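You operate a simulated robot arm through the tools that you are given. There is no shell and no other tool. Be economical: measure what you need, move in short steps, check, and stop when the job is done.

The job below is to be done with a simulated robot arm. You get a single attempt, and the scene is never put back.

TASK
Stow both leads in the cable tray, then switch the red glow on.
Fine: the orange and the teal lead; shut the tray lid before the glow goes on.
Where things are to end (x, y in the base frame): orange lead within 0.06 m of [0.56, -0.1]; teal lead within 0.06 m of [0.57, 0.1].

Only the result counts: the job must be done as asked and must still hold three seconds after the hand-in. Knocking over, shifting, dropping, spilling or breaking anything else fails it. Lids that push on must go on centred and level and be pressed home; caps that screw on are set level and turned clockwise until they are tight.

THE ROBOT
A 6-joint arm with a two-finger parallel gripper on a trunk, on a base that drives. Base frame: it is fixed to the floor where the robot stands at the start and does not move with it; the origin is under the middle of the robot, x ahead of it, y to its left, z up. Readings come in m, degrees, newtons and seconds.
With the tool pointing down near the work surface it reaches from about 0.32 to 0.7 m from the robot's upright axis, wherever it stands. Its first joint turns from -166.0 to 166.0 degrees. Places, roughly: cable tray lid [0.6, 0, 0.9]; floor of the cable tray [0.6, 0, 0.7]; glow switch [0.4, -1.7, 0.8]; grey mains plug (4x3x6 cm) [0.6, 0.2, 0.8]; light strip [0.7, -1.2, 0.7]; reset button [0.6, -0.2, 0.8]; scorched plug (4x3x6 cm) [0.6, 0.2, 0.8]. Payload 4.1 kg.
The tool frame sits at the grasp point between the pads (the TCP): z along the fingers, y along the line on which they close. The tips reach 0.023 m beyond it. Largest opening 0.094 m; finger width 0.038, thickness 0.01; the body of the gripper, 0.054 by 0.096 m, starts 0.039 m behind the TCP.
Orientation is that of the tool frame in the base frame, as a unit quaternion [x, y, z, w]. With the fingers straight down and closing along the base's y, the tool's x points along the base's -x, its y along +y and its z along -z.

THE INTERFACE
- The arm moves only by the tool step_arm. Its argument "steps" is a list of rows, each a list of 7 numbers: the turn, a rotation vector about the tool's x, y, z in degrees, then the shift along the tool's x, y, z in m, then the opening, from 0 (shut) to 1 (fully open). In form: [[wx, wy, wz, dx, dy, dz, grip], ...]. A call has 1 to 20 rows; each row shifts and turns the commanded pose from where the row before left it, along the tool's axes as they then stand. A row lasts 0.2 s, in which the tool goes at most 0.05 m and 8.6 degrees; a call with a longer step from one row to the next is refused whole, and so is a gripper value outside its range. Where a pose cannot be reached the arm comes as near as it can. A force on the tool above 40 N (or 10 N above the force at the start of the call, whichever is more), or a blocked arm, ends the call early, and 0.2 s more pass. The fingers move at their own pace (about 0.045 m/s each) and stop on an object; they squeeze with about 21 N. The grip force told is the motor's: it shows also when the fingers shut on nothing. Time passes only in rows, and 0.2 s behind the last, so rows that do not move let the fingers close. It gives the time, the measured TCP pose, the force on the tool (base axes), the opening and the grip force at its end, in the units of the frame above (readings bear some noise), with the torque about the TCP (base axes, N m) and any sound that the robot's microphone picked up.
- Cameras (640 x 400 px; columns grow to the right, rows downward): "scene" is now at [0.011, 0.0833, 1.5288]; the picture's right is [-0.62, -0.79, 0.00], its down [-0.43, 0.34, -0.84] and it looks along [0.66, -0.51, -0.55] (base axes); focal length 214 px, centre (320, 200). "wrist" rides on the gripper at [0.087, 0.016, -0.075] in the tool frame; the picture's right is [-0.18, 0.98, 0.00], its down [-0.58, -0.11, -0.81] and it looks along [-0.79, -0.15, 0.59] (tool axes); focal length 243 px, centre (320, 200). There is no depth. A picture from a camera that has moved, and an enlarged one, comes with that camera's place and axes in the base frame and with its lens.
- capture(camera): a new picture of that camera. No time passes.
- raise_lower(by): slides the trunk up (or, below 0, down) by that many m; the arm and the scene camera ride with it, the base frame stays. It gives what a move gives, with no picture.
- drive_base(legs): drives the robot by 1 to 6 legs, each [ahead, turn to the left] in m and degrees, along the robot's own axes; the way and the turn of a leg run together, so that a leg with both is an arc; at most 1.5 m and 180 degrees a leg. The arm and the cameras ride along, it lands a little off, and it stops where it bumps. It gives what a move gives.
- aim_head(pan, tilt): turns the head with the scene camera to pan (to the left, within 155 degrees either way) and tilt (down, from -29 to 69), counted from straight ahead of the robot. It gives what a move gives.
- close_up(camera, box): a new picture of the part [left, top, right, bottom] of that camera's present view, enlarged. No time passes.
- sign_off(): hands the job in; it is judged then, once.

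Work in short steps. Places have to be worked out from the pictures, the camera data and where the tool is seen: move nearer, look again, correct. Check each grasp and each placing, and mend what went wrong. You have 120 turns and 82 pictures in all, those below and enlarged ones among them. Open the gripper and draw the arm clear of the work before you hand the job in, unless the task says otherwise; then end with one line.

The tools are called after ">>>" as a command line: name --pt "numbers of a row" for each row, then --argument value for the rest, lists and objects as JSON in quotes. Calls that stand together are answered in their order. step_arm: Moves the arm, as the interface text tells. Its arguments: {"type":"object","properties":{"steps":{"type":"array"}},"required":["steps"]} The other tools are called the same way: raise_lower (by) slides the trunk up or down; drive_base (legs) drives the base; aim_head (pan, tilt) turns the head that bears the scene camera; capture (camera) takes a picture; close_up (camera, box) takes an enlarged picture of a part of a camera's view; sign_off () hands the job in.

At the start:

```text
time_s: 0.0
tool_pos: [0.3194, -0.129, 1.3407]
ee_rot: [-0.001, 1.0, -0.001, 0.0]
wrist_force: [0.0, 0.4, 0.1]
moment: [0.0, -0.03, 0.0]
width: 0.0943
grasp_force: 0.1
trunk travel left (down, up): [-0.475, 0.115]
robot x, y, heading: [0.0017, -0.0269, -0.2]
head pan, tilt: [-38.0, 33.2]
```

scene: 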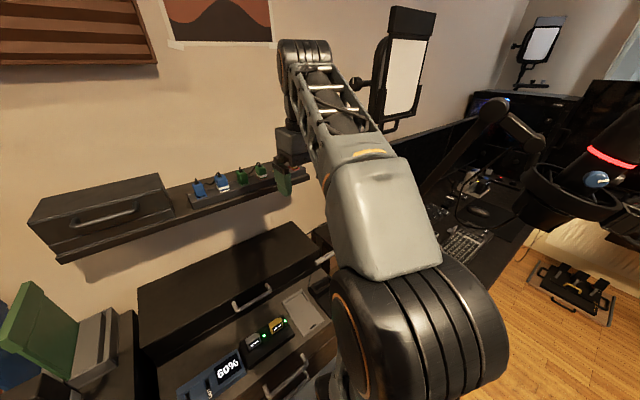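
wrist: 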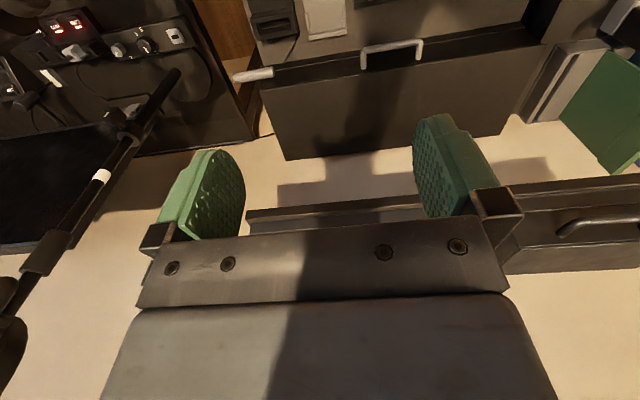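

The arm blocks the first view, so I turn the head to look straight ahead and down at the tray area.

>>> aim_head --pan 5 --tilt 50

>>> capture --camera "scene"

```text
time_s: 1.1
tool_pos: [0.3184, -0.1286, 1.3394]
ee_rot: [-0.001, 1.0, 0.0, 0.0]
wrist_force: [-0.5, -0.2, 0.7]
moment: [0.02, 0.0, -0.03]
width: 0.0937
grasp_force: 0.1
trunk travel left (down, up): [-0.475, 0.115]
robot x, y, heading: [0.0004, -0.0283, 0.1]
head pan, tilt: [5.0, 50.0]
```

```text
79 pictures are left
camera scene: at [0.0176, 0.1448, 1.5044], right [0.09, -1.0, 0.0], down [-0.76, -0.07, -0.64], along [0.64, 0.06, -0.77], focal length 214 px, centre (320, 200)
```

scene: 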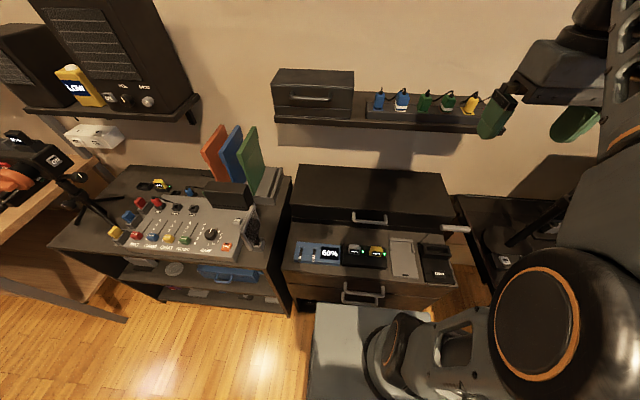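

The tray seems to be the dark cabinet in the middle; I enlarge it and the surface in front of it, plus the shelf with the leads.

>>> close_up --camera "scene" --box '[270, 150, 480, 310]'

>>> close_up --camera "scene" --box '[260, 55, 520, 155]'

>>> close_up --camera "scene" --box '[40, 110, 300, 310]'

```text
2.50 times, centred on (375, 230) of scene
camera zoom: at [0.0176, 0.1448, 1.5044], right [0.09, -1.0, 0.0], down [-0.76, -0.07, -0.64], along [0.64, 0.06, -0.77], focal length 536 px, centre (182, 125)
```

zoom: 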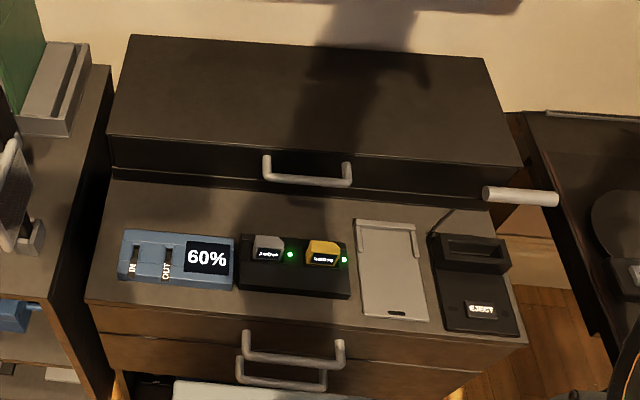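

```text
2.46 times, centred on (390, 105) of scene
camera zoom: at [0.0176, 0.1448, 1.5044], right [0.09, -1.0, 0.0], down [-0.76, -0.07, -0.64], along [0.64, 0.06, -0.77], focal length 528 px, centre (148, 434)
```

zoom: 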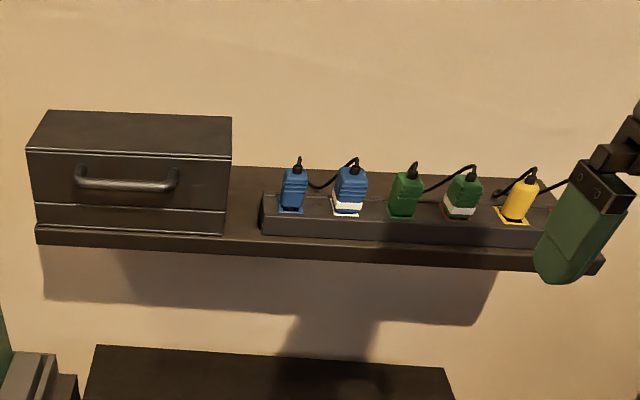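

```text
2.00 times, centred on (170, 210) of scene
camera zoom: at [0.0176, 0.1448, 1.5044], right [0.09, -1.0, 0.0], down [-0.76, -0.07, -0.64], along [0.64, 0.06, -0.77], focal length 429 px, centre (620, 180)
```

zoom: 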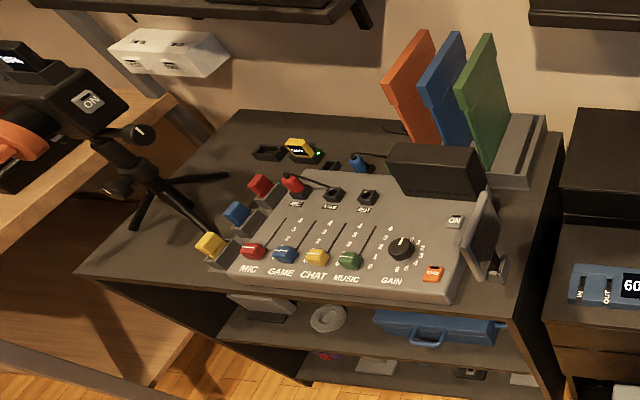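

The tray seems to be the lidded dark box at x 0.49–0.71. Now I look for the leads and the glow switch to the right and left.

>>> aim_head --pan -75 --tilt 35

>>> capture --camera "scene"

>>> aim_head --pan 70 --tilt 35

>>> capture --camera "scene"

```text
time_s: 2.6
tool_pos: [0.3189, -0.1285, 1.3383]
ee_rot: [-0.002, 1.0, 0.0, -0.001]
wrist_force: [-0.3, -0.1, -0.4]
moment: [0.0, 0.01, 0.03]
width: 0.094
grasp_force: 0.1
trunk travel left (down, up): [-0.475, 0.115]
robot x, y, heading: [-0.0041, -0.0294, -0.0]
head pan, tilt: [-75.0, 35.0]
```

```text
75 pictures are left
camera scene: at [-0.0362, 0.053, 1.5261], right [-0.97, -0.26, 0.0], down [-0.15, 0.55, -0.82], along [0.21, -0.79, -0.57], focal length 214 px, centre (320, 200)
```

scene: 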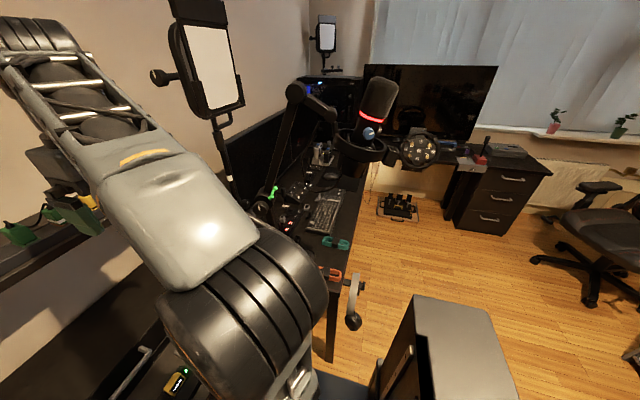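

```text
time_s: 4.9
tool_pos: [0.3188, -0.1285, 1.3399]
ee_rot: [-0.002, 1.0, 0.0, 0.0]
wrist_force: [0.9, 0.3, 0.3]
moment: [0.01, -0.01, -0.01]
width: 0.0943
grasp_force: 0.1
trunk travel left (down, up): [-0.475, 0.115]
robot x, y, heading: [-0.0024, -0.0257, -0.1]
head pan, tilt: [70.0, 35.0]
```

```text
74 pictures are left
camera scene: at [-0.0289, 0.2208, 1.5261], right [0.94, -0.34, 0.0], down [-0.2, -0.54, -0.82], along [0.28, 0.77, -0.57], focal length 214 px, centre (320, 200)
```

scene: 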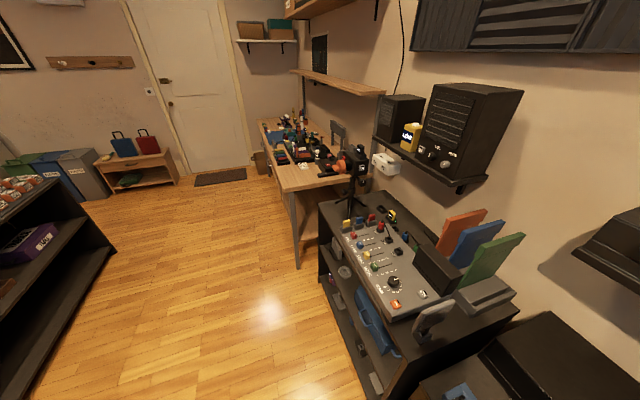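

On the desk to the right I see teal and orange items near its edge; I turn back and enlarge there.

>>> aim_head --pan -75 --tilt 35

>>> close_up --camera "scene" --box '[260, 200, 400, 300]'

>>> close_up --camera "scene" --box '[250, 70, 470, 230]'

```text
time_s: 7.2
tool_pos: [0.3182, -0.1293, 1.34]
ee_rot: [-0.002, 1.0, 0.0, -0.001]
wrist_force: [-0.7, -0.6, -0.3]
moment: [0.0, 0.0, -0.02]
width: 0.094
grasp_force: 0.1
trunk travel left (down, up): [-0.475, 0.115]
robot x, y, heading: [-0.0017, -0.0292, 0.1]
head pan, tilt: [-75.0, 35.0]
```

```text
4.00 times, centred on (330, 250) of scene
camera zoom: at [-0.0363, 0.053, 1.5261], right [-0.97, -0.26, 0.0], down [-0.15, 0.55, -0.82], along [0.21, -0.79, -0.57], focal length 858 px, centre (280, 0)
```

zoom: 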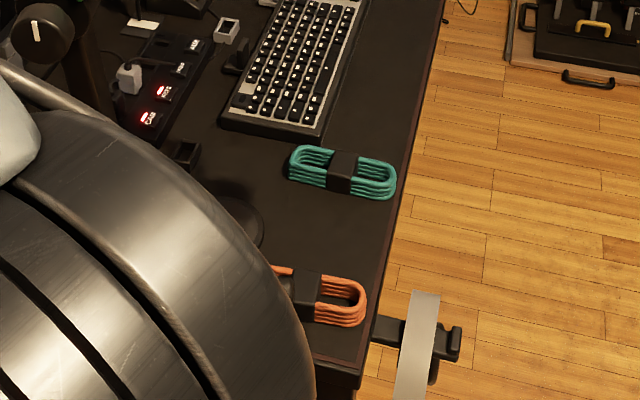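

```text
2.50 times, centred on (360, 150) of scene
camera zoom: at [-0.0363, 0.053, 1.5261], right [-0.97, -0.26, 0.0], down [-0.15, 0.55, -0.82], along [0.21, -0.79, -0.57], focal length 536 px, centre (220, 325)
```

zoom: 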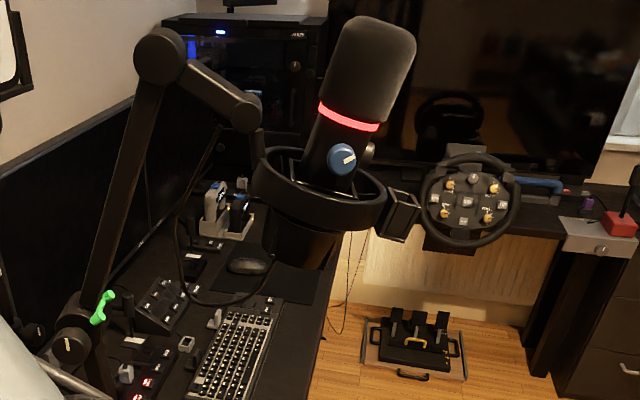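

The leads lie on the desk at roughly [0.08, -0.68] (teal) and [0.08, -0.50] (orange), within reach. First I roll the gripper 90° and lower it, to look at the tray lid's handle with the wrist camera.

>>> step_arm --pt "0 0 8.2 0 0 0.015 1" --pt "0 0 8.2 0 0 0.015 1" --pt "0 0 8.2 0 0 0.015 1" --pt "0 0 8.2 0 0 0.015 1" --pt "0 0 8.2 0 0 0.015 1" --pt "0 0 8.2 0 0 0.015 1" --pt "0 0 8.2 0 0 0.015 1" --pt "0 0 8.2 0 0 0.015 1" --pt "0 0 8.2 0 0 0.015 1" --pt "0 0 8.2 0 0 0.015 1" --pt "0 0 8 0 0 0.015 1"

>>> aim_head --pan 0 --tilt 50

>>> capture --camera "scene"

>>> capture --camera "wrist"

```text
time_s: 9.6
tool_pos: [0.3198, -0.1288, 1.1745]
ee_rot: [0.706, 0.708, 0.0, 0.0]
wrist_force: [0.0, -1.4, -0.3]
moment: [-0.01, 0.03, -0.02]
width: 0.0938
grasp_force: 0.1
trunk travel left (down, up): [-0.475, 0.115]
robot x, y, heading: [-0.0017, -0.0293, 0.1]
head pan, tilt: [-75.0, 35.0]
```

```text
time_s: 11.1
tool_pos: [0.3193, -0.1287, 1.1748]
ee_rot: [0.706, 0.709, 0.0, 0.0]
wrist_force: [-0.4, -0.4, -0.2]
moment: [-0.02, -0.01, 0.03]
width: 0.0941
grasp_force: 0.2
trunk travel left (down, up): [-0.475, 0.115]
robot x, y, heading: [-0.002, -0.0276, -0.3]
head pan, tilt: [0.0, 50.0]
```

```text
71 pictures are left
camera scene: at [0.0179, 0.138, 1.5044], right [0.0, -1.0, 0.0], down [-0.77, 0.0, -0.64], along [0.64, 0.0, -0.77], focal length 214 px, centre (320, 200)
```

scene: 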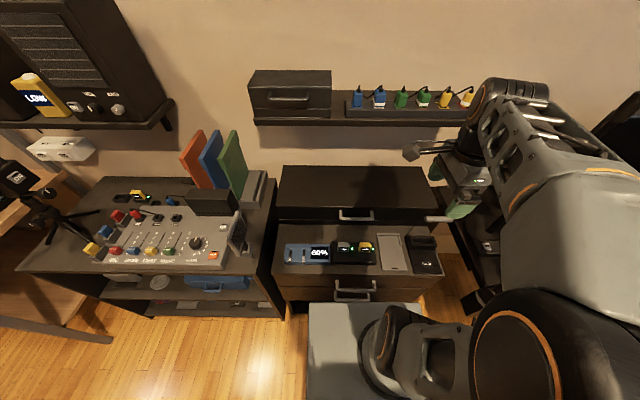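

```text
70 pictures are left
camera wrist: at [0.3349, -0.0408, 1.2497], right [0.98, -0.18, 0.0], down [-0.11, -0.58, 0.81], along [-0.14, -0.79, -0.59], focal length 243 px, centre (320, 200)
```

wrist: 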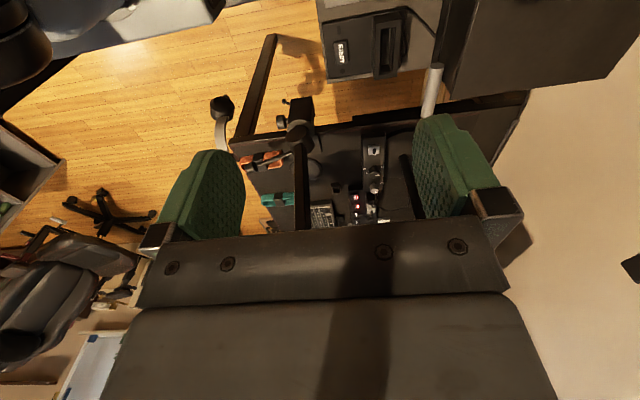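

The handle is visible at the front of the lid at y≈0.01. I bring the gripper to the tray's middle and tilt it 45° so it points forward and down.

>>> step_arm --pt "0 0 0 0.028 0 0.03 1" --pt "0 0 0 0.028 0 0.03 1" --pt "0 0 0 0.028 0 0.03 1" --pt "0 0 0 0.028 0 0.03 1" --pt "0 0 0 0.028 0 0.03 1" --pt "-7.5 0 0 0 0 0 1" --pt "-7.5 0 0 0 0 0 1" --pt "-7.5 0 0 0 0 0 1" --pt "-7.5 0 0 0 0 0 1" --pt "-7.5 0 0 0 0 0 1" --pt "-7.5 0 0 0 0 0 1"

>>> capture --camera "wrist"

>>> capture --camera "scene"

```text
time_s: 13.5
tool_pos: [0.3827, 0.0264, 1.0729]
ee_rot: [0.651, 0.656, 0.271, 0.27]
wrist_force: [0.3, -0.1, 1.1]
moment: [0.01, -0.03, -0.02]
width: 0.0943
grasp_force: 0.1
out of reach, approached as far as the arm can: row 8, 9, 10, 11
trunk travel left (down, up): [-0.475, 0.115]
robot x, y, heading: [0.0013, -0.0329, -0.1]
head pan, tilt: [0.0, 50.0]
```

```text
69 pictures are left
camera wrist: at [0.3399, 0.1142, 1.1384], right [0.7, -0.18, 0.69], down [-0.64, -0.58, 0.49], along [0.32, -0.79, -0.52], focal length 243 px, centre (320, 200)
```

wrist: 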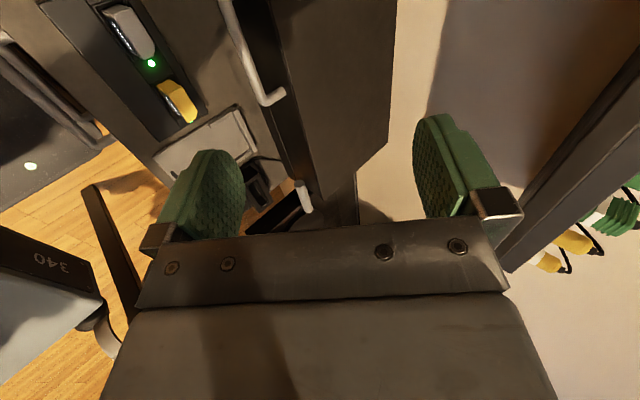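

```text
68 pictures are left
camera scene: at [0.018, 0.1382, 1.5044], right [0.0, -1.0, 0.0], down [-0.77, 0.0, -0.64], along [0.64, 0.0, -0.77], focal length 214 px, centre (320, 200)
```

scene: 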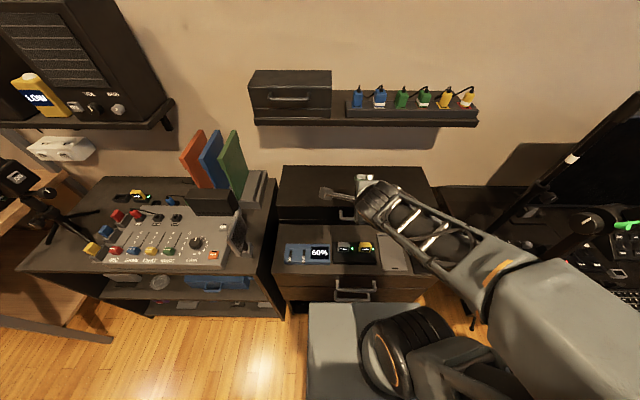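

I triangulate the handle bar centre at about [0.478, 0.0, 0.845]. I take an enlarged look at the lid seam and handle.

>>> close_up --camera "wrist" --box '[200, 0, 420, 240]'

>>> close_up --camera "scene" --box '[270, 155, 440, 275]'

```text
1.67 times, centred on (310, 120) of wrist
camera zoom: at [0.3399, 0.1142, 1.1384], right [0.7, -0.18, 0.69], down [-0.64, -0.58, 0.49], along [0.32, -0.79, -0.52], focal length 404 px, centre (337, 333)
```

zoom: 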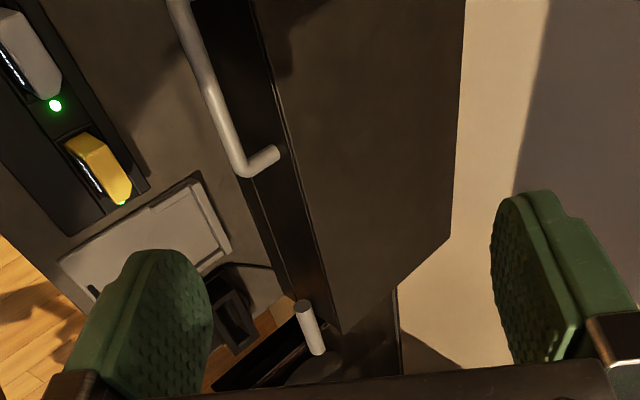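

```text
3.33 times, centred on (355, 215) of scene
camera zoom: at [0.018, 0.1382, 1.5044], right [0.0, -1.0, 0.0], down [-0.77, 0.0, -0.64], along [0.64, 0.0, -0.77], focal length 715 px, centre (203, 150)
```

zoom: 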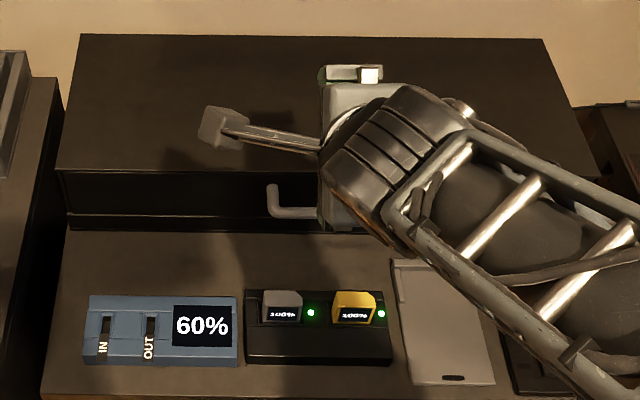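

Gripping the bar from the front with the fingers above and below it looks best. I lower and move forward a bit first, keeping the 45° tilt.

>>> step_arm --pt "0 0 0 -0.005 -0.0155 0.027 1" --pt "0 0 0 -0.005 -0.0155 0.027 1" --pt "0 0 0 -0.005 -0.0155 0.027 1" --pt "0 0 0 -0.005 -0.0155 0.027 1" --pt "0 0 0 -0.005 -0.0155 0.027 1"

```text
time_s: 14.7
tool_pos: [0.4173, -0.0019, 1.0216]
ee_rot: [0.653, 0.655, 0.27, 0.267]
wrist_force: [-0.2, -0.3, -1.7]
moment: [-0.01, 0.02, -0.02]
width: 0.0937
grasp_force: 0.0
out of reach, approached as far as the arm can: row 1, 2, 3, 4, 5
trunk travel left (down, up): [-0.475, 0.115]
robot x, y, heading: [-0.0026, -0.0283, 0.1]
head pan, tilt: [0.0, 50.0]
```

Lowering is limited by the arm's fold; I lower the trunk by 0.12 m instead.

>>> raise_lower --by -0.12

>>> step_arm --pt "-7.5 0 0 0 0 0 1" --pt "-7.5 0 0 0 0 0 1" --pt "-7.5 0 0 0 0 0 1"

```text
time_s: 16.2
tool_pos: [0.4181, -0.0015, 0.9027]
ee_rot: [0.652, 0.655, 0.27, 0.269]
wrist_force: [0.6, 0.6, 0.3]
moment: [-0.02, 0.0, 0.0]
width: 0.0938
grasp_force: 0.0
trunk travel left (down, up): [-0.355, 0.235]
robot x, y, heading: [0.0001, -0.0311, -0.1]
head pan, tilt: [0.0, 50.0]
```

```text
time_s: 17.0
tool_pos: [0.4207, -0.0137, 0.9905]
ee_rot: [0.614, 0.618, 0.349, 0.345]
wrist_force: [0.5, -0.3, 0.3]
moment: [0.03, 0.01, 0.0]
width: 0.0942
grasp_force: 0.0
out of reach, approached as far as the arm can: row 1, 2, 3
trunk travel left (down, up): [-0.355, 0.235]
robot x, y, heading: [0.0009, -0.0301, -0.2]
head pan, tilt: [0.0, 50.0]
```

The elbow is too folded; I drive back 0.2 m for room.

>>> drive_base --legs '[[-0.2, 0]]'

>>> step_arm --pt "-7.5 0 0 0 0 0 0.6" --pt "-7.5 0 0 0 0 0 0.6" --pt "-7.5 0 0 0 0 0 0.6" --pt "-7.5 0 0 0 0 0 0.6"

```text
time_s: 18.6
tool_pos: [0.2209, -0.013, 0.9907]
ee_rot: [0.615, 0.618, 0.348, 0.345]
wrist_force: [0.2, 0.0, 0.4]
moment: [0.01, 0.03, 0.02]
width: 0.0938
grasp_force: 0.0
trunk travel left (down, up): [-0.355, 0.235]
robot x, y, heading: [-0.1994, -0.0295, -0.1]
head pan, tilt: [0.0, 50.0]
```

```text
time_s: 19.6
tool_pos: [0.214, -0.0246, 1.0378]
ee_rot: [0.589, 0.595, 0.389, 0.384]
wrist_force: [0.7, 0.9, 0.4]
moment: [0.01, -0.02, -0.04]
width: 0.0564
grasp_force: 0.1
out of reach, approached as far as the arm can: row 1, 2, 3, 4
trunk travel left (down, up): [-0.355, 0.235]
robot x, y, heading: [-0.2009, -0.0285, -0.1]
head pan, tilt: [0.0, 50.0]
```

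Now I move forward first, then level out the tool.

>>> step_arm --pt "0 0 0 0.005 -0.005 0.039 0.6" --pt "0 0 0 0.005 -0.005 0.039 0.6" --pt "0 0 0 0.005 -0.005 0.039 0.6" --pt "0 0 0 0.005 -0.005 0.039 0.6" --pt "0 0 0 0.005 -0.005 0.039 0.6" --pt "-7.5 0 0 0 0 0 0.6" --pt "-7.5 0 0 0 0 0 0.6"

>>> capture --camera "wrist"

>>> capture --camera "scene"

```text
time_s: 21.2
tool_pos: [0.3586, 0.0033, 1.0911]
ee_rot: [0.537, 0.59, 0.464, 0.386]
wrist_force: [0.9, -0.2, 0.1]
moment: [-0.01, 0.04, 0.01]
width: 0.0562
grasp_force: 0.0
out of reach, approached as far as the arm can: row 1, 2, 3, 4, 5, 6, 7
trunk travel left (down, up): [-0.355, 0.235]
robot x, y, heading: [-0.1988, -0.0268, 0.1]
head pan, tilt: [0.0, 50.0]
```

```text
65 pictures are left
camera wrist: at [0.2803, 0.0794, 1.1302], right [0.29, -0.19, 0.94], down [-0.73, -0.68, 0.09], along [0.62, -0.71, -0.34], focal length 243 px, centre (320, 200)
```

wrist: 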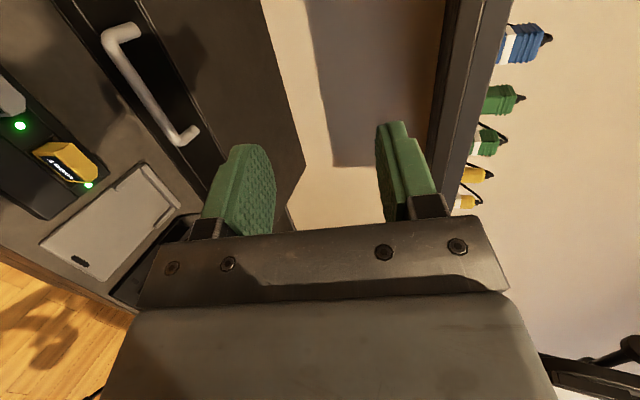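

```text
64 pictures are left
camera scene: at [-0.1821, 0.1381, 1.3844], right [0.0, -1.0, 0.0], down [-0.77, 0.0, -0.64], along [0.64, 0.0, -0.77], focal length 214 px, centre (320, 200)
```

scene: 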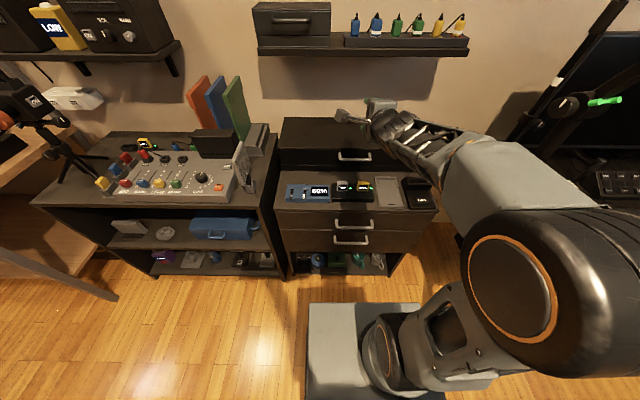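

The wrist bend limits levelling while the shoulder is high. Lowering the trunk should help, so I lower 0.18 m (TCP would be z≈0.91, clear), then try levelling again.

>>> raise_lower --by -0.18

>>> step_arm --pt "0 0 0 0 0 0.0 0.6" --pt "0 0 0 0 0.0 0.02 0.6"

```text
time_s: 23.2
tool_pos: [0.3576, 0.004, 0.9102]
ee_rot: [0.538, 0.589, 0.464, 0.386]
wrist_force: [-0.3, 0.0, 0.3]
moment: [0.03, 0.0, 0.01]
width: 0.0566
grasp_force: 0.1
trunk travel left (down, up): [-0.175, 0.415]
robot x, y, heading: [-0.2005, -0.0287, 0.2]
head pan, tilt: [0.0, 50.0]
```

```text
time_s: 23.8
tool_pos: [0.3768, 0.0062, 0.9046]
ee_rot: [0.538, 0.589, 0.462, 0.387]
wrist_force: [-0.1, -0.1, 0.9]
moment: [0.0, 0.02, -0.04]
width: 0.0562
grasp_force: 0.1
trunk travel left (down, up): [-0.175, 0.415]
robot x, y, heading: [-0.2014, -0.0312, -0.3]
head pan, tilt: [0.0, 50.0]
```

Reachable now. I correct the remaining tilt to make the tool level, pointing at the handle.

>>> step_arm --pt "-5.3 -2.4 -0.5 0 0 0 0.6" --pt "-5.3 -2.4 -0.5 0 0 0 0.6" --pt "-5.3 -2.4 -0.5 0 0 0 0.6"

>>> capture --camera "wrist"

```text
time_s: 24.6
tool_pos: [0.3767, 0.0047, 0.9047]
ee_rot: [0.499, 0.501, 0.502, 0.499]
wrist_force: [-0.7, 0.0, 0.2]
moment: [-0.01, -0.02, 0.01]
width: 0.0565
grasp_force: 0.2
trunk travel left (down, up): [-0.175, 0.415]
robot x, y, heading: [-0.2006, -0.0285, -0.2]
head pan, tilt: [0.0, 50.0]
```

```text
63 pictures are left
camera wrist: at [0.3018, 0.0924, 0.9213], right [0.0, -0.18, 0.98], down [-0.8, -0.58, -0.11], along [0.59, -0.79, -0.15], focal length 243 px, centre (320, 200)
```

wrist: 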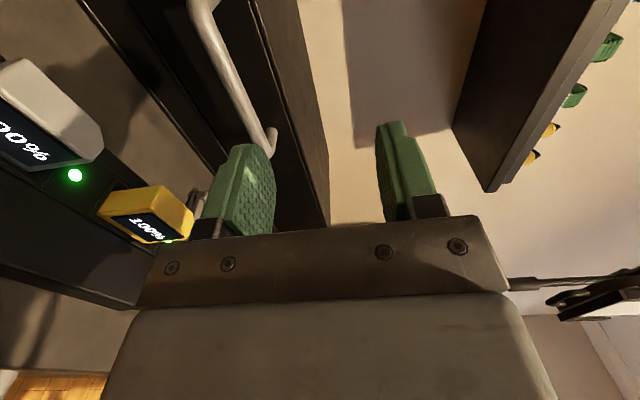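

The batteries in the charger below stand nearly to z≈0.81, so I tilt the tool 30° downward to keep the gripper body clear, and line up with the bar.

>>> step_arm --pt "7.5 0 0 0 0 0 0.45" --pt "7.5 0 0 0 0 0 0.45" --pt "7.5 0 0 0 0 0 0.45" --pt "7.5 0 0 0 0 0 0.45" --pt "0 0 0 -0.002 -0.003 0.015 0.45" --pt "0 0 0 -0.002 -0.002 0.015 0.45"

>>> capture --camera "wrist"

>>> close_up --camera "scene" --box '[260, 100, 460, 220]'

```text
time_s: 26.0
tool_pos: [0.4047, -0.0085, 0.8891]
ee_rot: [0.59, 0.574, 0.389, 0.414]
wrist_force: [0.0, -0.4, -0.4]
moment: [-0.02, 0.0, -0.01]
width: 0.0423
grasp_force: 0.0
out of reach, approached as far as the arm can: row 3, 4
trunk travel left (down, up): [-0.175, 0.415]
robot x, y, heading: [-0.1978, -0.0287, -0.2]
head pan, tilt: [0.0, 50.0]
```

```text
62 pictures are left
camera wrist: at [0.3426, 0.0823, 0.9305], right [0.34, -0.18, 0.92], down [-0.81, -0.55, 0.2], along [0.47, -0.82, -0.34], focal length 243 px, centre (320, 200)
```

wrist: 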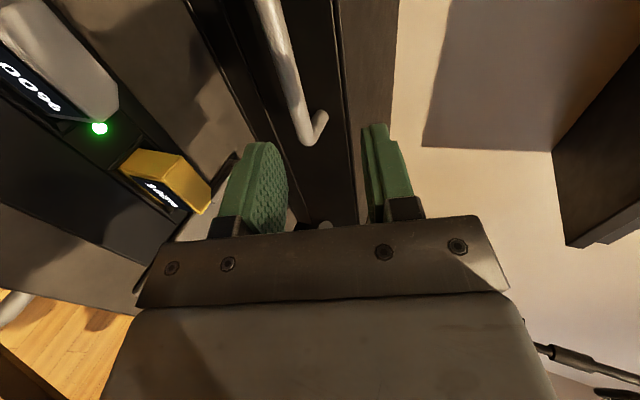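

```text
3.20 times, centred on (360, 160) of scene
camera zoom: at [-0.182, 0.1382, 1.2044], right [0.0, -1.0, 0.0], down [-0.77, 0.0, -0.64], along [0.64, 0.0, -0.77], focal length 686 px, centre (192, 328)
```

zoom: 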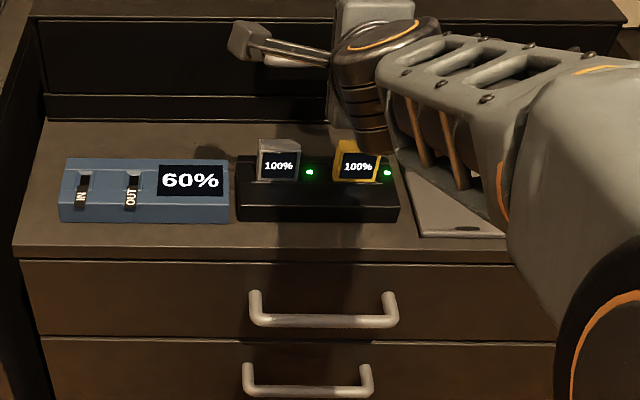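

Bar corner triangulates to x≈0.483, z≈0.839, lid face at x≈0.52. I correct the tilt to 30° and advance most of the way.

>>> step_arm --pt "4.5 1.2 0 0 0 0 0.45" --pt "4.6 1.2 0 0 0 0 0.45" --pt "0 0 0 0.003 -0.001 0.018 0.45" --pt "0 0 0 0.003 -0.001 0.018 0.45" --pt "0 0 0 0.002 -0.001 0.018 0.45"

>>> capture --camera "wrist"

```text
time_s: 27.2
tool_pos: [0.4504, -0.0096, 0.8629]
ee_rot: [0.609, 0.588, 0.36, 0.392]
wrist_force: [-0.5, 0.1, 0.4]
moment: [0.0, 0.01, 0.01]
width: 0.0424
grasp_force: 0.1
out of reach, approached as far as the arm can: row 2
trunk travel left (down, up): [-0.175, 0.415]
robot x, y, heading: [-0.2043, -0.0294, -0.2]
head pan, tilt: [0.0, 50.0]
```

```text
60 pictures are left
camera wrist: at [0.3946, 0.0817, 0.9087], right [0.42, -0.19, 0.89], down [-0.8, -0.54, 0.26], along [0.43, -0.82, -0.37], focal length 243 px, centre (320, 200)
```

wrist: 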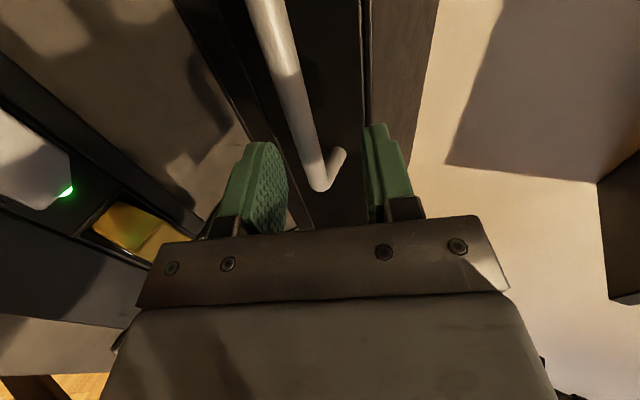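

Bar lies between the pads; I advance a bit further and close.

>>> step_arm --pt "0 0 0 0.003 -0.003 0.014 0.45" --pt "0 0 0 0.003 -0.003 0.012 0.45" --pt "0 0 0 0 0 0 0" --pt "0 0 0 0 0 0 0" --pt "0 0 0 0 0 0 0" --pt "0 0 0 0 0 0 0"

>>> capture --camera "wrist"

```text
time_s: 28.6
tool_pos: [0.4722, -0.0035, 0.8445]
ee_rot: [0.61, 0.588, 0.358, 0.392]
wrist_force: [-6.0, 0.3, -3.7]
moment: [-0.02, 0.29, -0.32]
width: 0.0134
grasp_force: 45.5
trunk travel left (down, up): [-0.175, 0.415]
robot x, y, heading: [-0.201, -0.03, 0.0]
head pan, tilt: [0.0, 50.0]
```

```text
59 pictures are left
camera wrist: at [0.4157, 0.0871, 0.8914], right [0.42, -0.19, 0.89], down [-0.8, -0.54, 0.27], along [0.43, -0.82, -0.37], focal length 243 px, centre (320, 200)
```

wrist: 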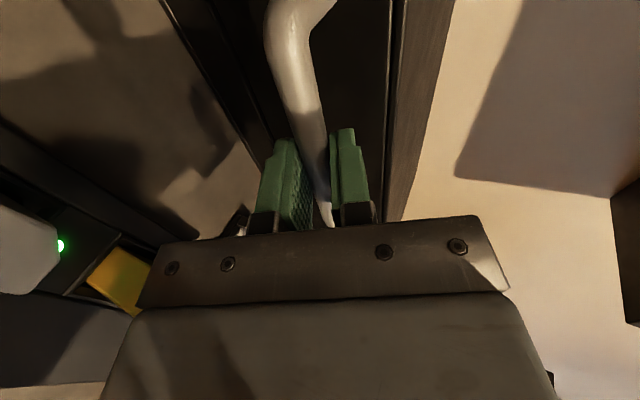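

Bar is gripped (13 mm). I begin lifting the lid on an arc around a hinge assumed at x≈0.71, and watch the forces.

>>> step_arm --pt "4 0 -0.2 0 0.0153 -0.0065 0" --pt "4 0 -0.2 0 0.0153 -0.0065 0" --pt "0 0 0 0 0 0 0"

>>> capture --camera "wrist"

```text
time_s: 29.2
tool_pos: [0.471, -0.0042, 0.8701]
ee_rot: [0.633, 0.606, 0.321, 0.36]
wrist_force: [-15.3, 5.2, -0.7]
moment: [0.14, 0.08, 0.34]
width: 0.0134
grasp_force: 45.3
out of reach, approached as far as the arm can: row 1
trunk travel left (down, up): [-0.175, 0.415]
robot x, y, heading: [-0.1993, -0.0324, 0.1]
head pan, tilt: [0.0, 50.0]
stopped in row 3: the force on the tool passed its limit (the readings are from after the stop); the commanded pose is now the measured one
```

```text
58 pictures are left
camera wrist: at [0.4229, 0.0878, 0.9205], right [0.52, -0.19, 0.84], down [-0.77, -0.53, 0.36], along [0.37, -0.83, -0.42], focal length 243 px, centre (320, 200)
```

wrist: 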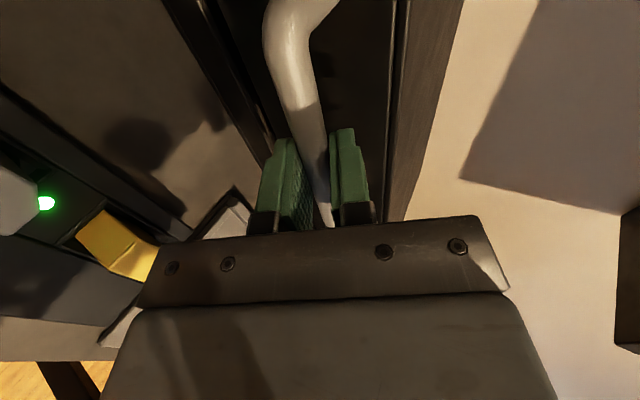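

The lid follows; the side force suggests the hinge sits a bit higher (about z 0.88). I continue with the arc adjusted.

>>> step_arm --pt "4 0 -0.2 0 0.0139 -0.0093 0" --pt "4 0 -0.2 0 0.0139 -0.0093 0" --pt "4 0 -0.2 0 0.0139 -0.0093 0"

```text
time_s: 30.0
tool_pos: [0.4698, 0.0159, 0.9086]
ee_rot: [0.666, 0.634, 0.248, 0.304]
wrist_force: [11.9, -31.5, -1.6]
moment: [-1.1, -0.15, 0.08]
width: 0.0139
grasp_force: 45.7
out of reach, approached as far as the arm can: row 2, 3
trunk travel left (down, up): [-0.175, 0.415]
robot x, y, heading: [-0.202, -0.03, -0.4]
head pan, tilt: [0.0, 50.0]
```

The arm's reach limit pulls it sideways (y +0.02). I relieve that with a sideways correction, then will use the trunk to lift.

>>> step_arm --pt "-2 0 0 -0.01 0 0 0" --pt "-2 0 0 -0.01 0 0 0"

>>> capture --camera "wrist"

>>> capture --camera "scene"

```text
time_s: 30.6
tool_pos: [0.4675, 0.0176, 0.9037]
ee_rot: [0.652, 0.631, 0.278, 0.316]
wrist_force: [22.7, 23.4, -5.0]
moment: [1.06, -0.21, 0.23]
width: 0.0138
grasp_force: 45.1
out of reach, approached as far as the arm can: row 1
trunk travel left (down, up): [-0.175, 0.415]
robot x, y, heading: [-0.2008, -0.032, 0.5]
head pan, tilt: [0.0, 50.0]
```

```text
57 pictures are left
camera wrist: at [0.4242, 0.1092, 0.9604], right [0.63, -0.19, 0.76], down [-0.71, -0.53, 0.46], along [0.32, -0.83, -0.46], focal length 243 px, centre (320, 200)
```

wrist: 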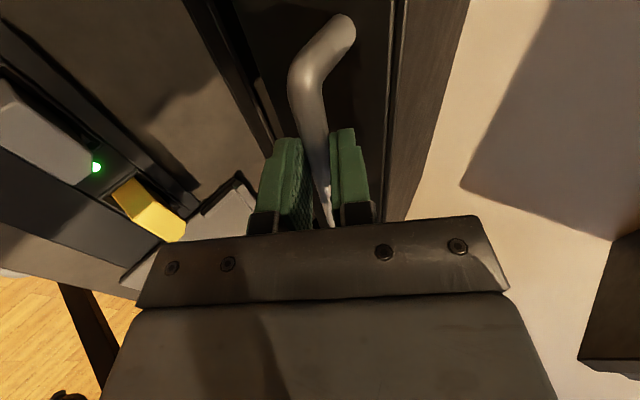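

```text
56 pictures are left
camera scene: at [-0.1816, 0.1404, 1.2039], right [0.01, -1.0, 0.0], down [-0.77, -0.01, -0.64], along [0.64, 0.01, -0.77], focal length 214 px, centre (320, 200)
```

scene: 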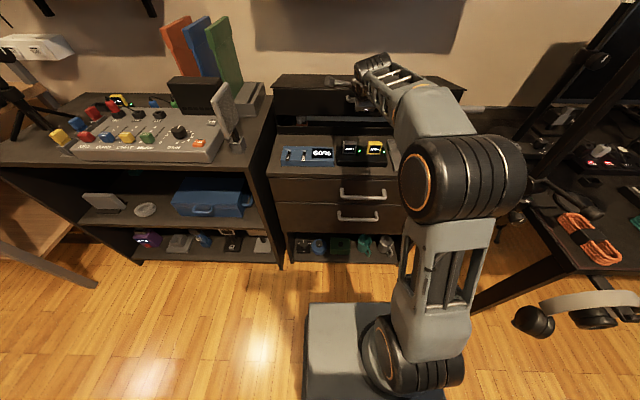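

The grip slid 2 cm along the bar but still holds, with the lid ~15° up. I raise the trunk in small steps to continue the lift.

>>> raise_lower --by 0.025

>>> step_arm --pt "3 0 0 0 0.004 0.007 0" --pt "3 0 0 0 0 0 0"

```text
time_s: 31.3
tool_pos: [0.4666, 0.0083, 0.9278]
ee_rot: [0.653, 0.629, 0.273, 0.322]
wrist_force: [18.0, 21.2, -3.7]
moment: [0.07, -0.23, -0.3]
width: 0.0134
grasp_force: 45.4
trunk travel left (down, up): [-0.2, 0.39]
robot x, y, heading: [-0.2017, -0.0313, 0.0]
head pan, tilt: [0.0, 50.0]
```

```text
time_s: 31.9
tool_pos: [0.4661, 0.0167, 0.9205]
ee_rot: [0.673, 0.637, 0.234, 0.294]
wrist_force: [-1.4, -32.1, 1.3]
moment: [-0.74, 0.01, -0.54]
width: 0.0135
grasp_force: 45.9
out of reach, approached as far as the arm can: row 1, 2
trunk travel left (down, up): [-0.2, 0.39]
robot x, y, heading: [-0.1996, -0.0297, -0.7]
head pan, tilt: [0.0, 50.0]
```

Rotating is what runs out of reach, so I keep the orientation fixed (bar can turn in the grip), undo the last turn, and lift with the trunk, moving the arm forward.

>>> step_arm --pt "-4 0 0 -0.004 0 0 0"

>>> raise_lower --by 0.03

>>> step_arm --pt "0 0 0 0 0.006 0.009 0"

```text
time_s: 32.3
tool_pos: [0.4649, 0.0211, 0.9201]
ee_rot: [0.659, 0.634, 0.263, 0.308]
wrist_force: [-3.1, -17.2, -3.8]
moment: [-0.67, 0.32, -0.64]
width: 0.0136
grasp_force: 44.8
trunk travel left (down, up): [-0.2, 0.39]
robot x, y, heading: [-0.2013, -0.0288, 0.3]
head pan, tilt: [0.0, 50.0]
```

```text
time_s: 33.0
tool_pos: [0.4666, 0.0207, 0.9507]
ee_rot: [0.659, 0.633, 0.263, 0.308]
wrist_force: [-0.4, -1.0, -0.2]
moment: [-0.01, -0.01, -0.02]
width: 0.0
grasp_force: 43.0
trunk travel left (down, up): [-0.23, 0.36]
robot x, y, heading: [-0.1987, -0.0282, 0.4]
head pan, tilt: [0.0, 50.0]
```

```text
time_s: 33.5
tool_pos: [0.4692, 0.0189, 0.9549]
ee_rot: [0.66, 0.632, 0.262, 0.309]
wrist_force: [-30.2, -0.6, 7.9]
moment: [0.12, 0.48, 0.5]
width: 0.0
grasp_force: 43.0
trunk travel left (down, up): [-0.23, 0.36]
robot x, y, heading: [-0.2008, -0.032, 0.1]
head pan, tilt: [0.0, 50.0]
stopped in row 1: the force on the tool passed its limit (the readings are from after the stop); the commanded pose is now the measured one
```

Grip slipped off the bar; I look at where the lid stands now.

>>> capture --camera "wrist"

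>>> close_up --camera "scene" --box '[250, 40, 510, 200]'

```text
55 pictures are left
camera wrist: at [0.4299, 0.1121, 1.0127], right [0.65, -0.19, 0.74], down [-0.7, -0.52, 0.49], along [0.29, -0.83, -0.47], focal length 243 px, centre (320, 200)
```

wrist: 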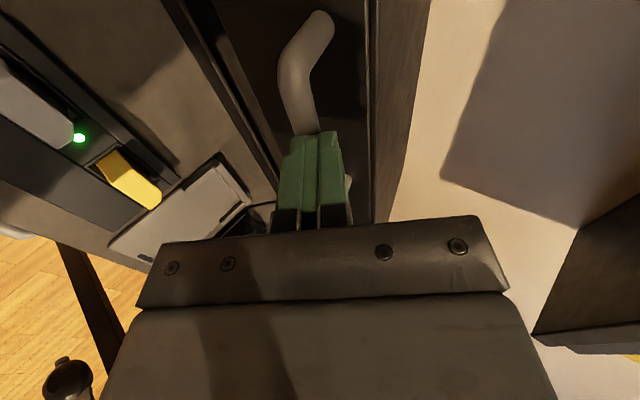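

```text
2.46 times, centred on (380, 120) of scene
camera zoom: at [-0.1882, 0.1381, 1.2596], right [0.01, -1.0, 0.0], down [-0.76, 0.0, -0.65], along [0.65, 0.0, -0.76], focal length 528 px, centre (172, 397)
```

zoom: 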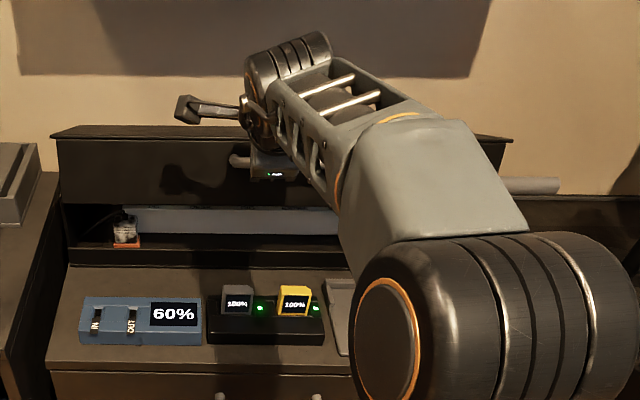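

The lid stays where it was left (friction hinge), about 20° open, so I can push it up from inside its front edge. I back off, flatten the tool to about 22°, and lower the trunk to slip the closed fingers into the gap.

>>> step_arm --pt "0 0 0 0 0 -0.02 0" --pt "0 0 0 0 0 -0.02 0" --pt "0 0 0 0 0 -0.02 0" --pt "0 0 0 0 0 -0.02 0" --pt "-6.7 0 0 0 0 0 0" --pt "-6.7 0 0 0 0 0 0" --pt "-6.7 0 0 0 0 0 0"

>>> capture --camera "wrist"

```text
time_s: 35.1
tool_pos: [0.4148, 0.025, 1.005]
ee_rot: [0.596, 0.578, 0.368, 0.419]
wrist_force: [0.7, -0.6, -0.2]
moment: [0.01, 0.0, 0.0]
width: 0.0001
grasp_force: 42.2
trunk travel left (down, up): [-0.23, 0.36]
robot x, y, heading: [-0.2062, -0.0309, 0.4]
head pan, tilt: [0.0, 50.0]
```

```text
53 pictures are left
camera wrist: at [0.3565, 0.118, 1.0448], right [0.36, -0.16, 0.92], down [-0.82, -0.52, 0.23], along [0.44, -0.84, -0.32], focal length 243 px, centre (320, 200)
```

wrist: 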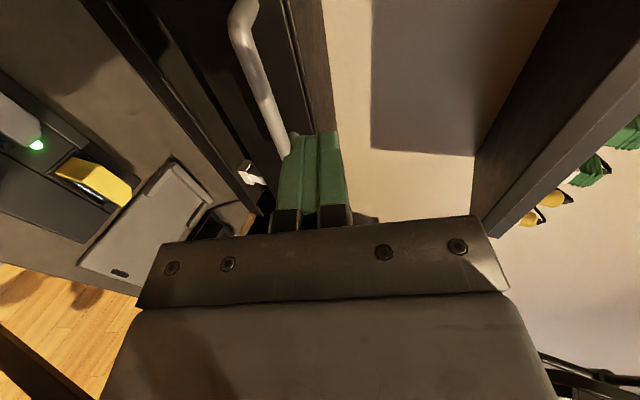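

I lower the trunk 0.13 m, then advance the closed fingers into the gap under the lid's front edge.

>>> raise_lower --by -0.13

>>> step_arm --pt "0 0 0 -0.006 0 0.02 0" --pt "0 0 0 -0.006 0 0.02 0" --pt "0 0 0 -0.006 0 0.02 0"

>>> capture --camera "wrist"

>>> close_up --camera "scene" --box '[250, 40, 510, 200]'

```text
time_s: 36.7
tool_pos: [0.4151, 0.0237, 0.8754]
ee_rot: [0.596, 0.578, 0.368, 0.418]
wrist_force: [-0.1, -0.4, -0.2]
moment: [0.01, 0.02, 0.01]
width: 0.0
grasp_force: 42.4
trunk travel left (down, up): [-0.1, 0.49]
robot x, y, heading: [-0.1975, -0.0314, 0.1]
head pan, tilt: [0.0, 50.0]
```

```text
time_s: 37.5
tool_pos: [0.4704, 0.0033, 0.8528]
ee_rot: [0.596, 0.577, 0.369, 0.419]
wrist_force: [0.1, 0.6, -0.7]
moment: [0.0, 0.02, 0.01]
width: 0.0
grasp_force: 42.9
trunk travel left (down, up): [-0.1, 0.49]
robot x, y, heading: [-0.2063, -0.032, 0.2]
head pan, tilt: [0.0, 50.0]
```

```text
52 pictures are left
camera wrist: at [0.4117, 0.0958, 0.8927], right [0.36, -0.17, 0.92], down [-0.82, -0.52, 0.23], along [0.44, -0.84, -0.32], focal length 243 px, centre (320, 200)
```

wrist: 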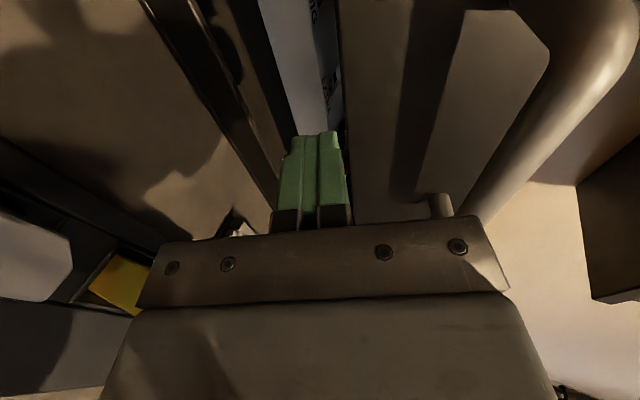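

```text
2.46 times, centred on (380, 120) of scene
camera zoom: at [-0.1839, 0.1382, 1.1294], right [0.0, -1.0, 0.0], down [-0.77, 0.0, -0.64], along [0.64, 0.0, -0.77], focal length 528 px, centre (172, 397)
```

zoom: 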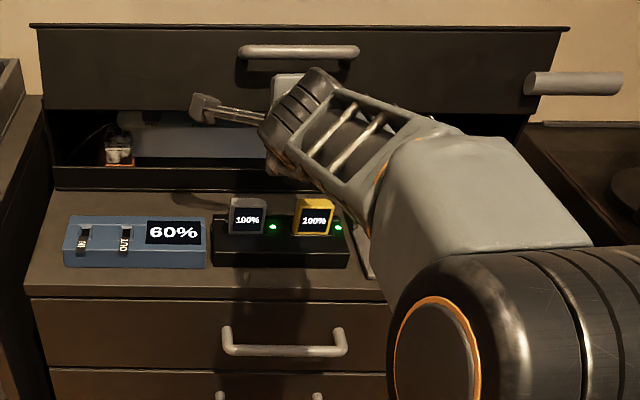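

The fingertips are right at the gap. I push in 0.045 m and then lift with the trunk.

>>> step_arm --pt "0 0 0 0 0.001 0.016 0" --pt "0 0 0 0 0.001 0.016 0" --pt "0 0 0 0 0.001 0.016 0"

>>> raise_lower --by 0.06

>>> capture --camera "wrist"

```text
time_s: 38.1
tool_pos: [0.4956, 0.0018, 0.8431]
ee_rot: [0.597, 0.579, 0.366, 0.418]
wrist_force: [-19.2, -0.3, -1.9]
moment: [-0.02, -0.21, 0.41]
width: 0.0001
grasp_force: 42.7
trunk travel left (down, up): [-0.1, 0.49]
robot x, y, heading: [-0.2006, -0.0275, 0.3]
head pan, tilt: [0.0, 50.0]
stopped in row 3: the force on the tool passed its limit (the readings are from after the stop); the commanded pose is now the measured one
```

```text
time_s: 39.1
tool_pos: [0.4968, 0.0003, 0.9037]
ee_rot: [0.597, 0.579, 0.366, 0.419]
wrist_force: [0.2, 0.9, 0.3]
moment: [0.02, 0.01, -0.02]
width: 0.0
grasp_force: 42.9
trunk travel left (down, up): [-0.16, 0.43]
robot x, y, heading: [-0.2021, -0.0267, 0.2]
head pan, tilt: [0.0, 50.0]
```

```text
50 pictures are left
camera wrist: at [0.4392, 0.0937, 0.9428], right [0.37, -0.16, 0.92], down [-0.82, -0.52, 0.23], along [0.44, -0.84, -0.33], focal length 243 px, centre (320, 200)
```

wrist: 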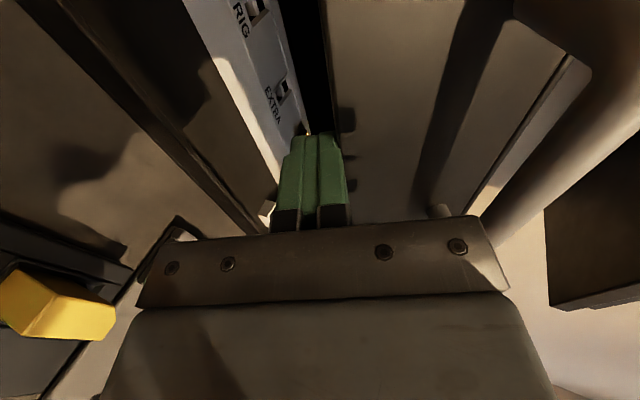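

The lid rises and a power strip with labelled sockets shows inside. I keep going: forward a bit and up.

>>> step_arm --pt "0 0 0 0 0.005 0.014 0" --pt "0 0 0 0 0.005 0.014 0"

>>> raise_lower --by 0.06

>>> capture --camera "scene"

```text
time_s: 39.5
tool_pos: [0.501, 0.0016, 0.9114]
ee_rot: [0.595, 0.576, 0.369, 0.421]
wrist_force: [-36.6, -2.1, 8.2]
moment: [0.35, -0.34, 0.58]
width: 0.0
grasp_force: 43.0
trunk travel left (down, up): [-0.16, 0.43]
robot x, y, heading: [-0.2, -0.0306, 0.5]
head pan, tilt: [0.0, 50.0]
stopped in row 1: the force on the tool passed its limit (the readings are from after the stop); the commanded pose is now the measured one
```

```text
time_s: 40.5
tool_pos: [0.5056, 0.0009, 0.9659]
ee_rot: [0.595, 0.578, 0.368, 0.42]
wrist_force: [0.9, -0.2, -0.3]
moment: [0.03, 0.04, -0.04]
width: 0.0
grasp_force: 42.2
trunk travel left (down, up): [-0.22, 0.37]
robot x, y, heading: [-0.2032, -0.0288, 0.4]
head pan, tilt: [0.0, 50.0]
```

```text
49 pictures are left
camera scene: at [-0.1841, 0.1382, 1.2494], right [0.01, -1.0, 0.0], down [-0.77, 0.0, -0.64], along [0.64, 0.0, -0.77], focal length 214 px, centre (320, 200)
```

scene: 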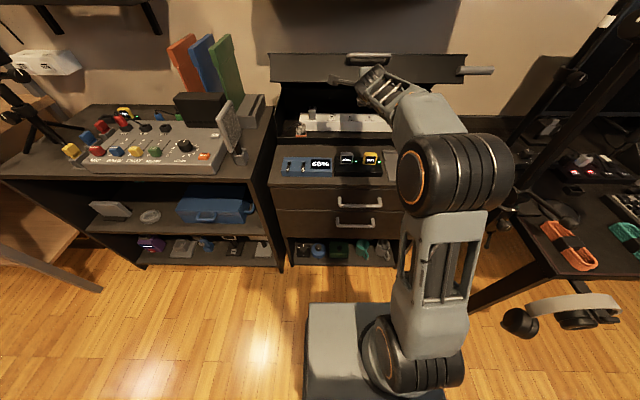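

Lid is well up now. I raise another 0.07 m.

>>> raise_lower --by 0.06

>>> capture --camera "wrist"

>>> close_up --camera "scene" --box '[250, 40, 510, 200]'

```text
time_s: 41.5
tool_pos: [0.5055, 0.0011, 1.0248]
ee_rot: [0.596, 0.578, 0.368, 0.418]
wrist_force: [-0.6, 0.5, -0.4]
moment: [0.0, 0.0, 0.01]
width: 0.0
grasp_force: 42.4
trunk travel left (down, up): [-0.28, 0.31]
robot x, y, heading: [-0.1978, -0.0301, 0.4]
head pan, tilt: [0.0, 50.0]
```

```text
48 pictures are left
camera wrist: at [0.4484, 0.0936, 1.0648], right [0.36, -0.16, 0.92], down [-0.82, -0.52, 0.23], along [0.44, -0.84, -0.32], focal length 243 px, centre (320, 200)
```

wrist: 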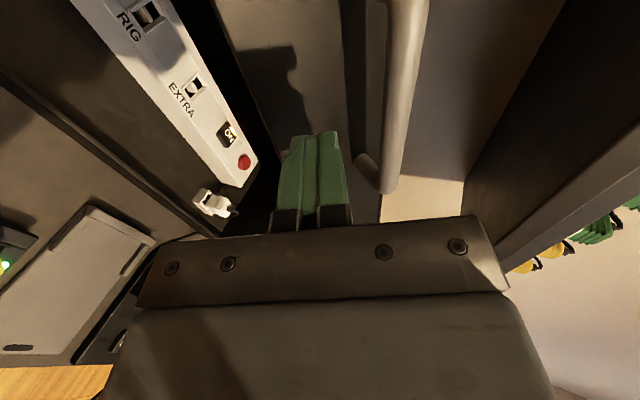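

```text
2.46 times, centred on (380, 120) of scene
camera zoom: at [-0.1843, 0.1382, 1.3094], right [0.01, -1.0, 0.0], down [-0.77, 0.0, -0.64], along [0.64, 0.0, -0.77], focal length 528 px, centre (172, 397)
```

zoom: 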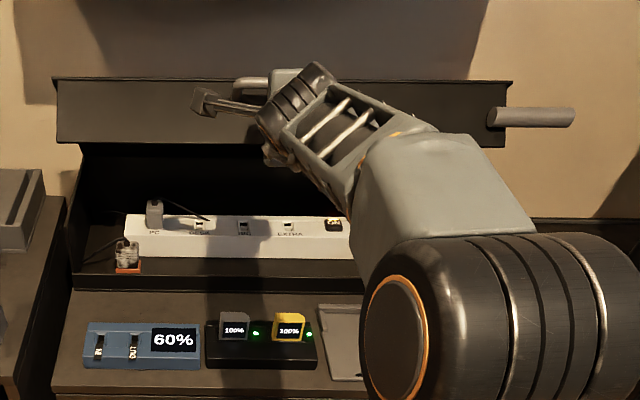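

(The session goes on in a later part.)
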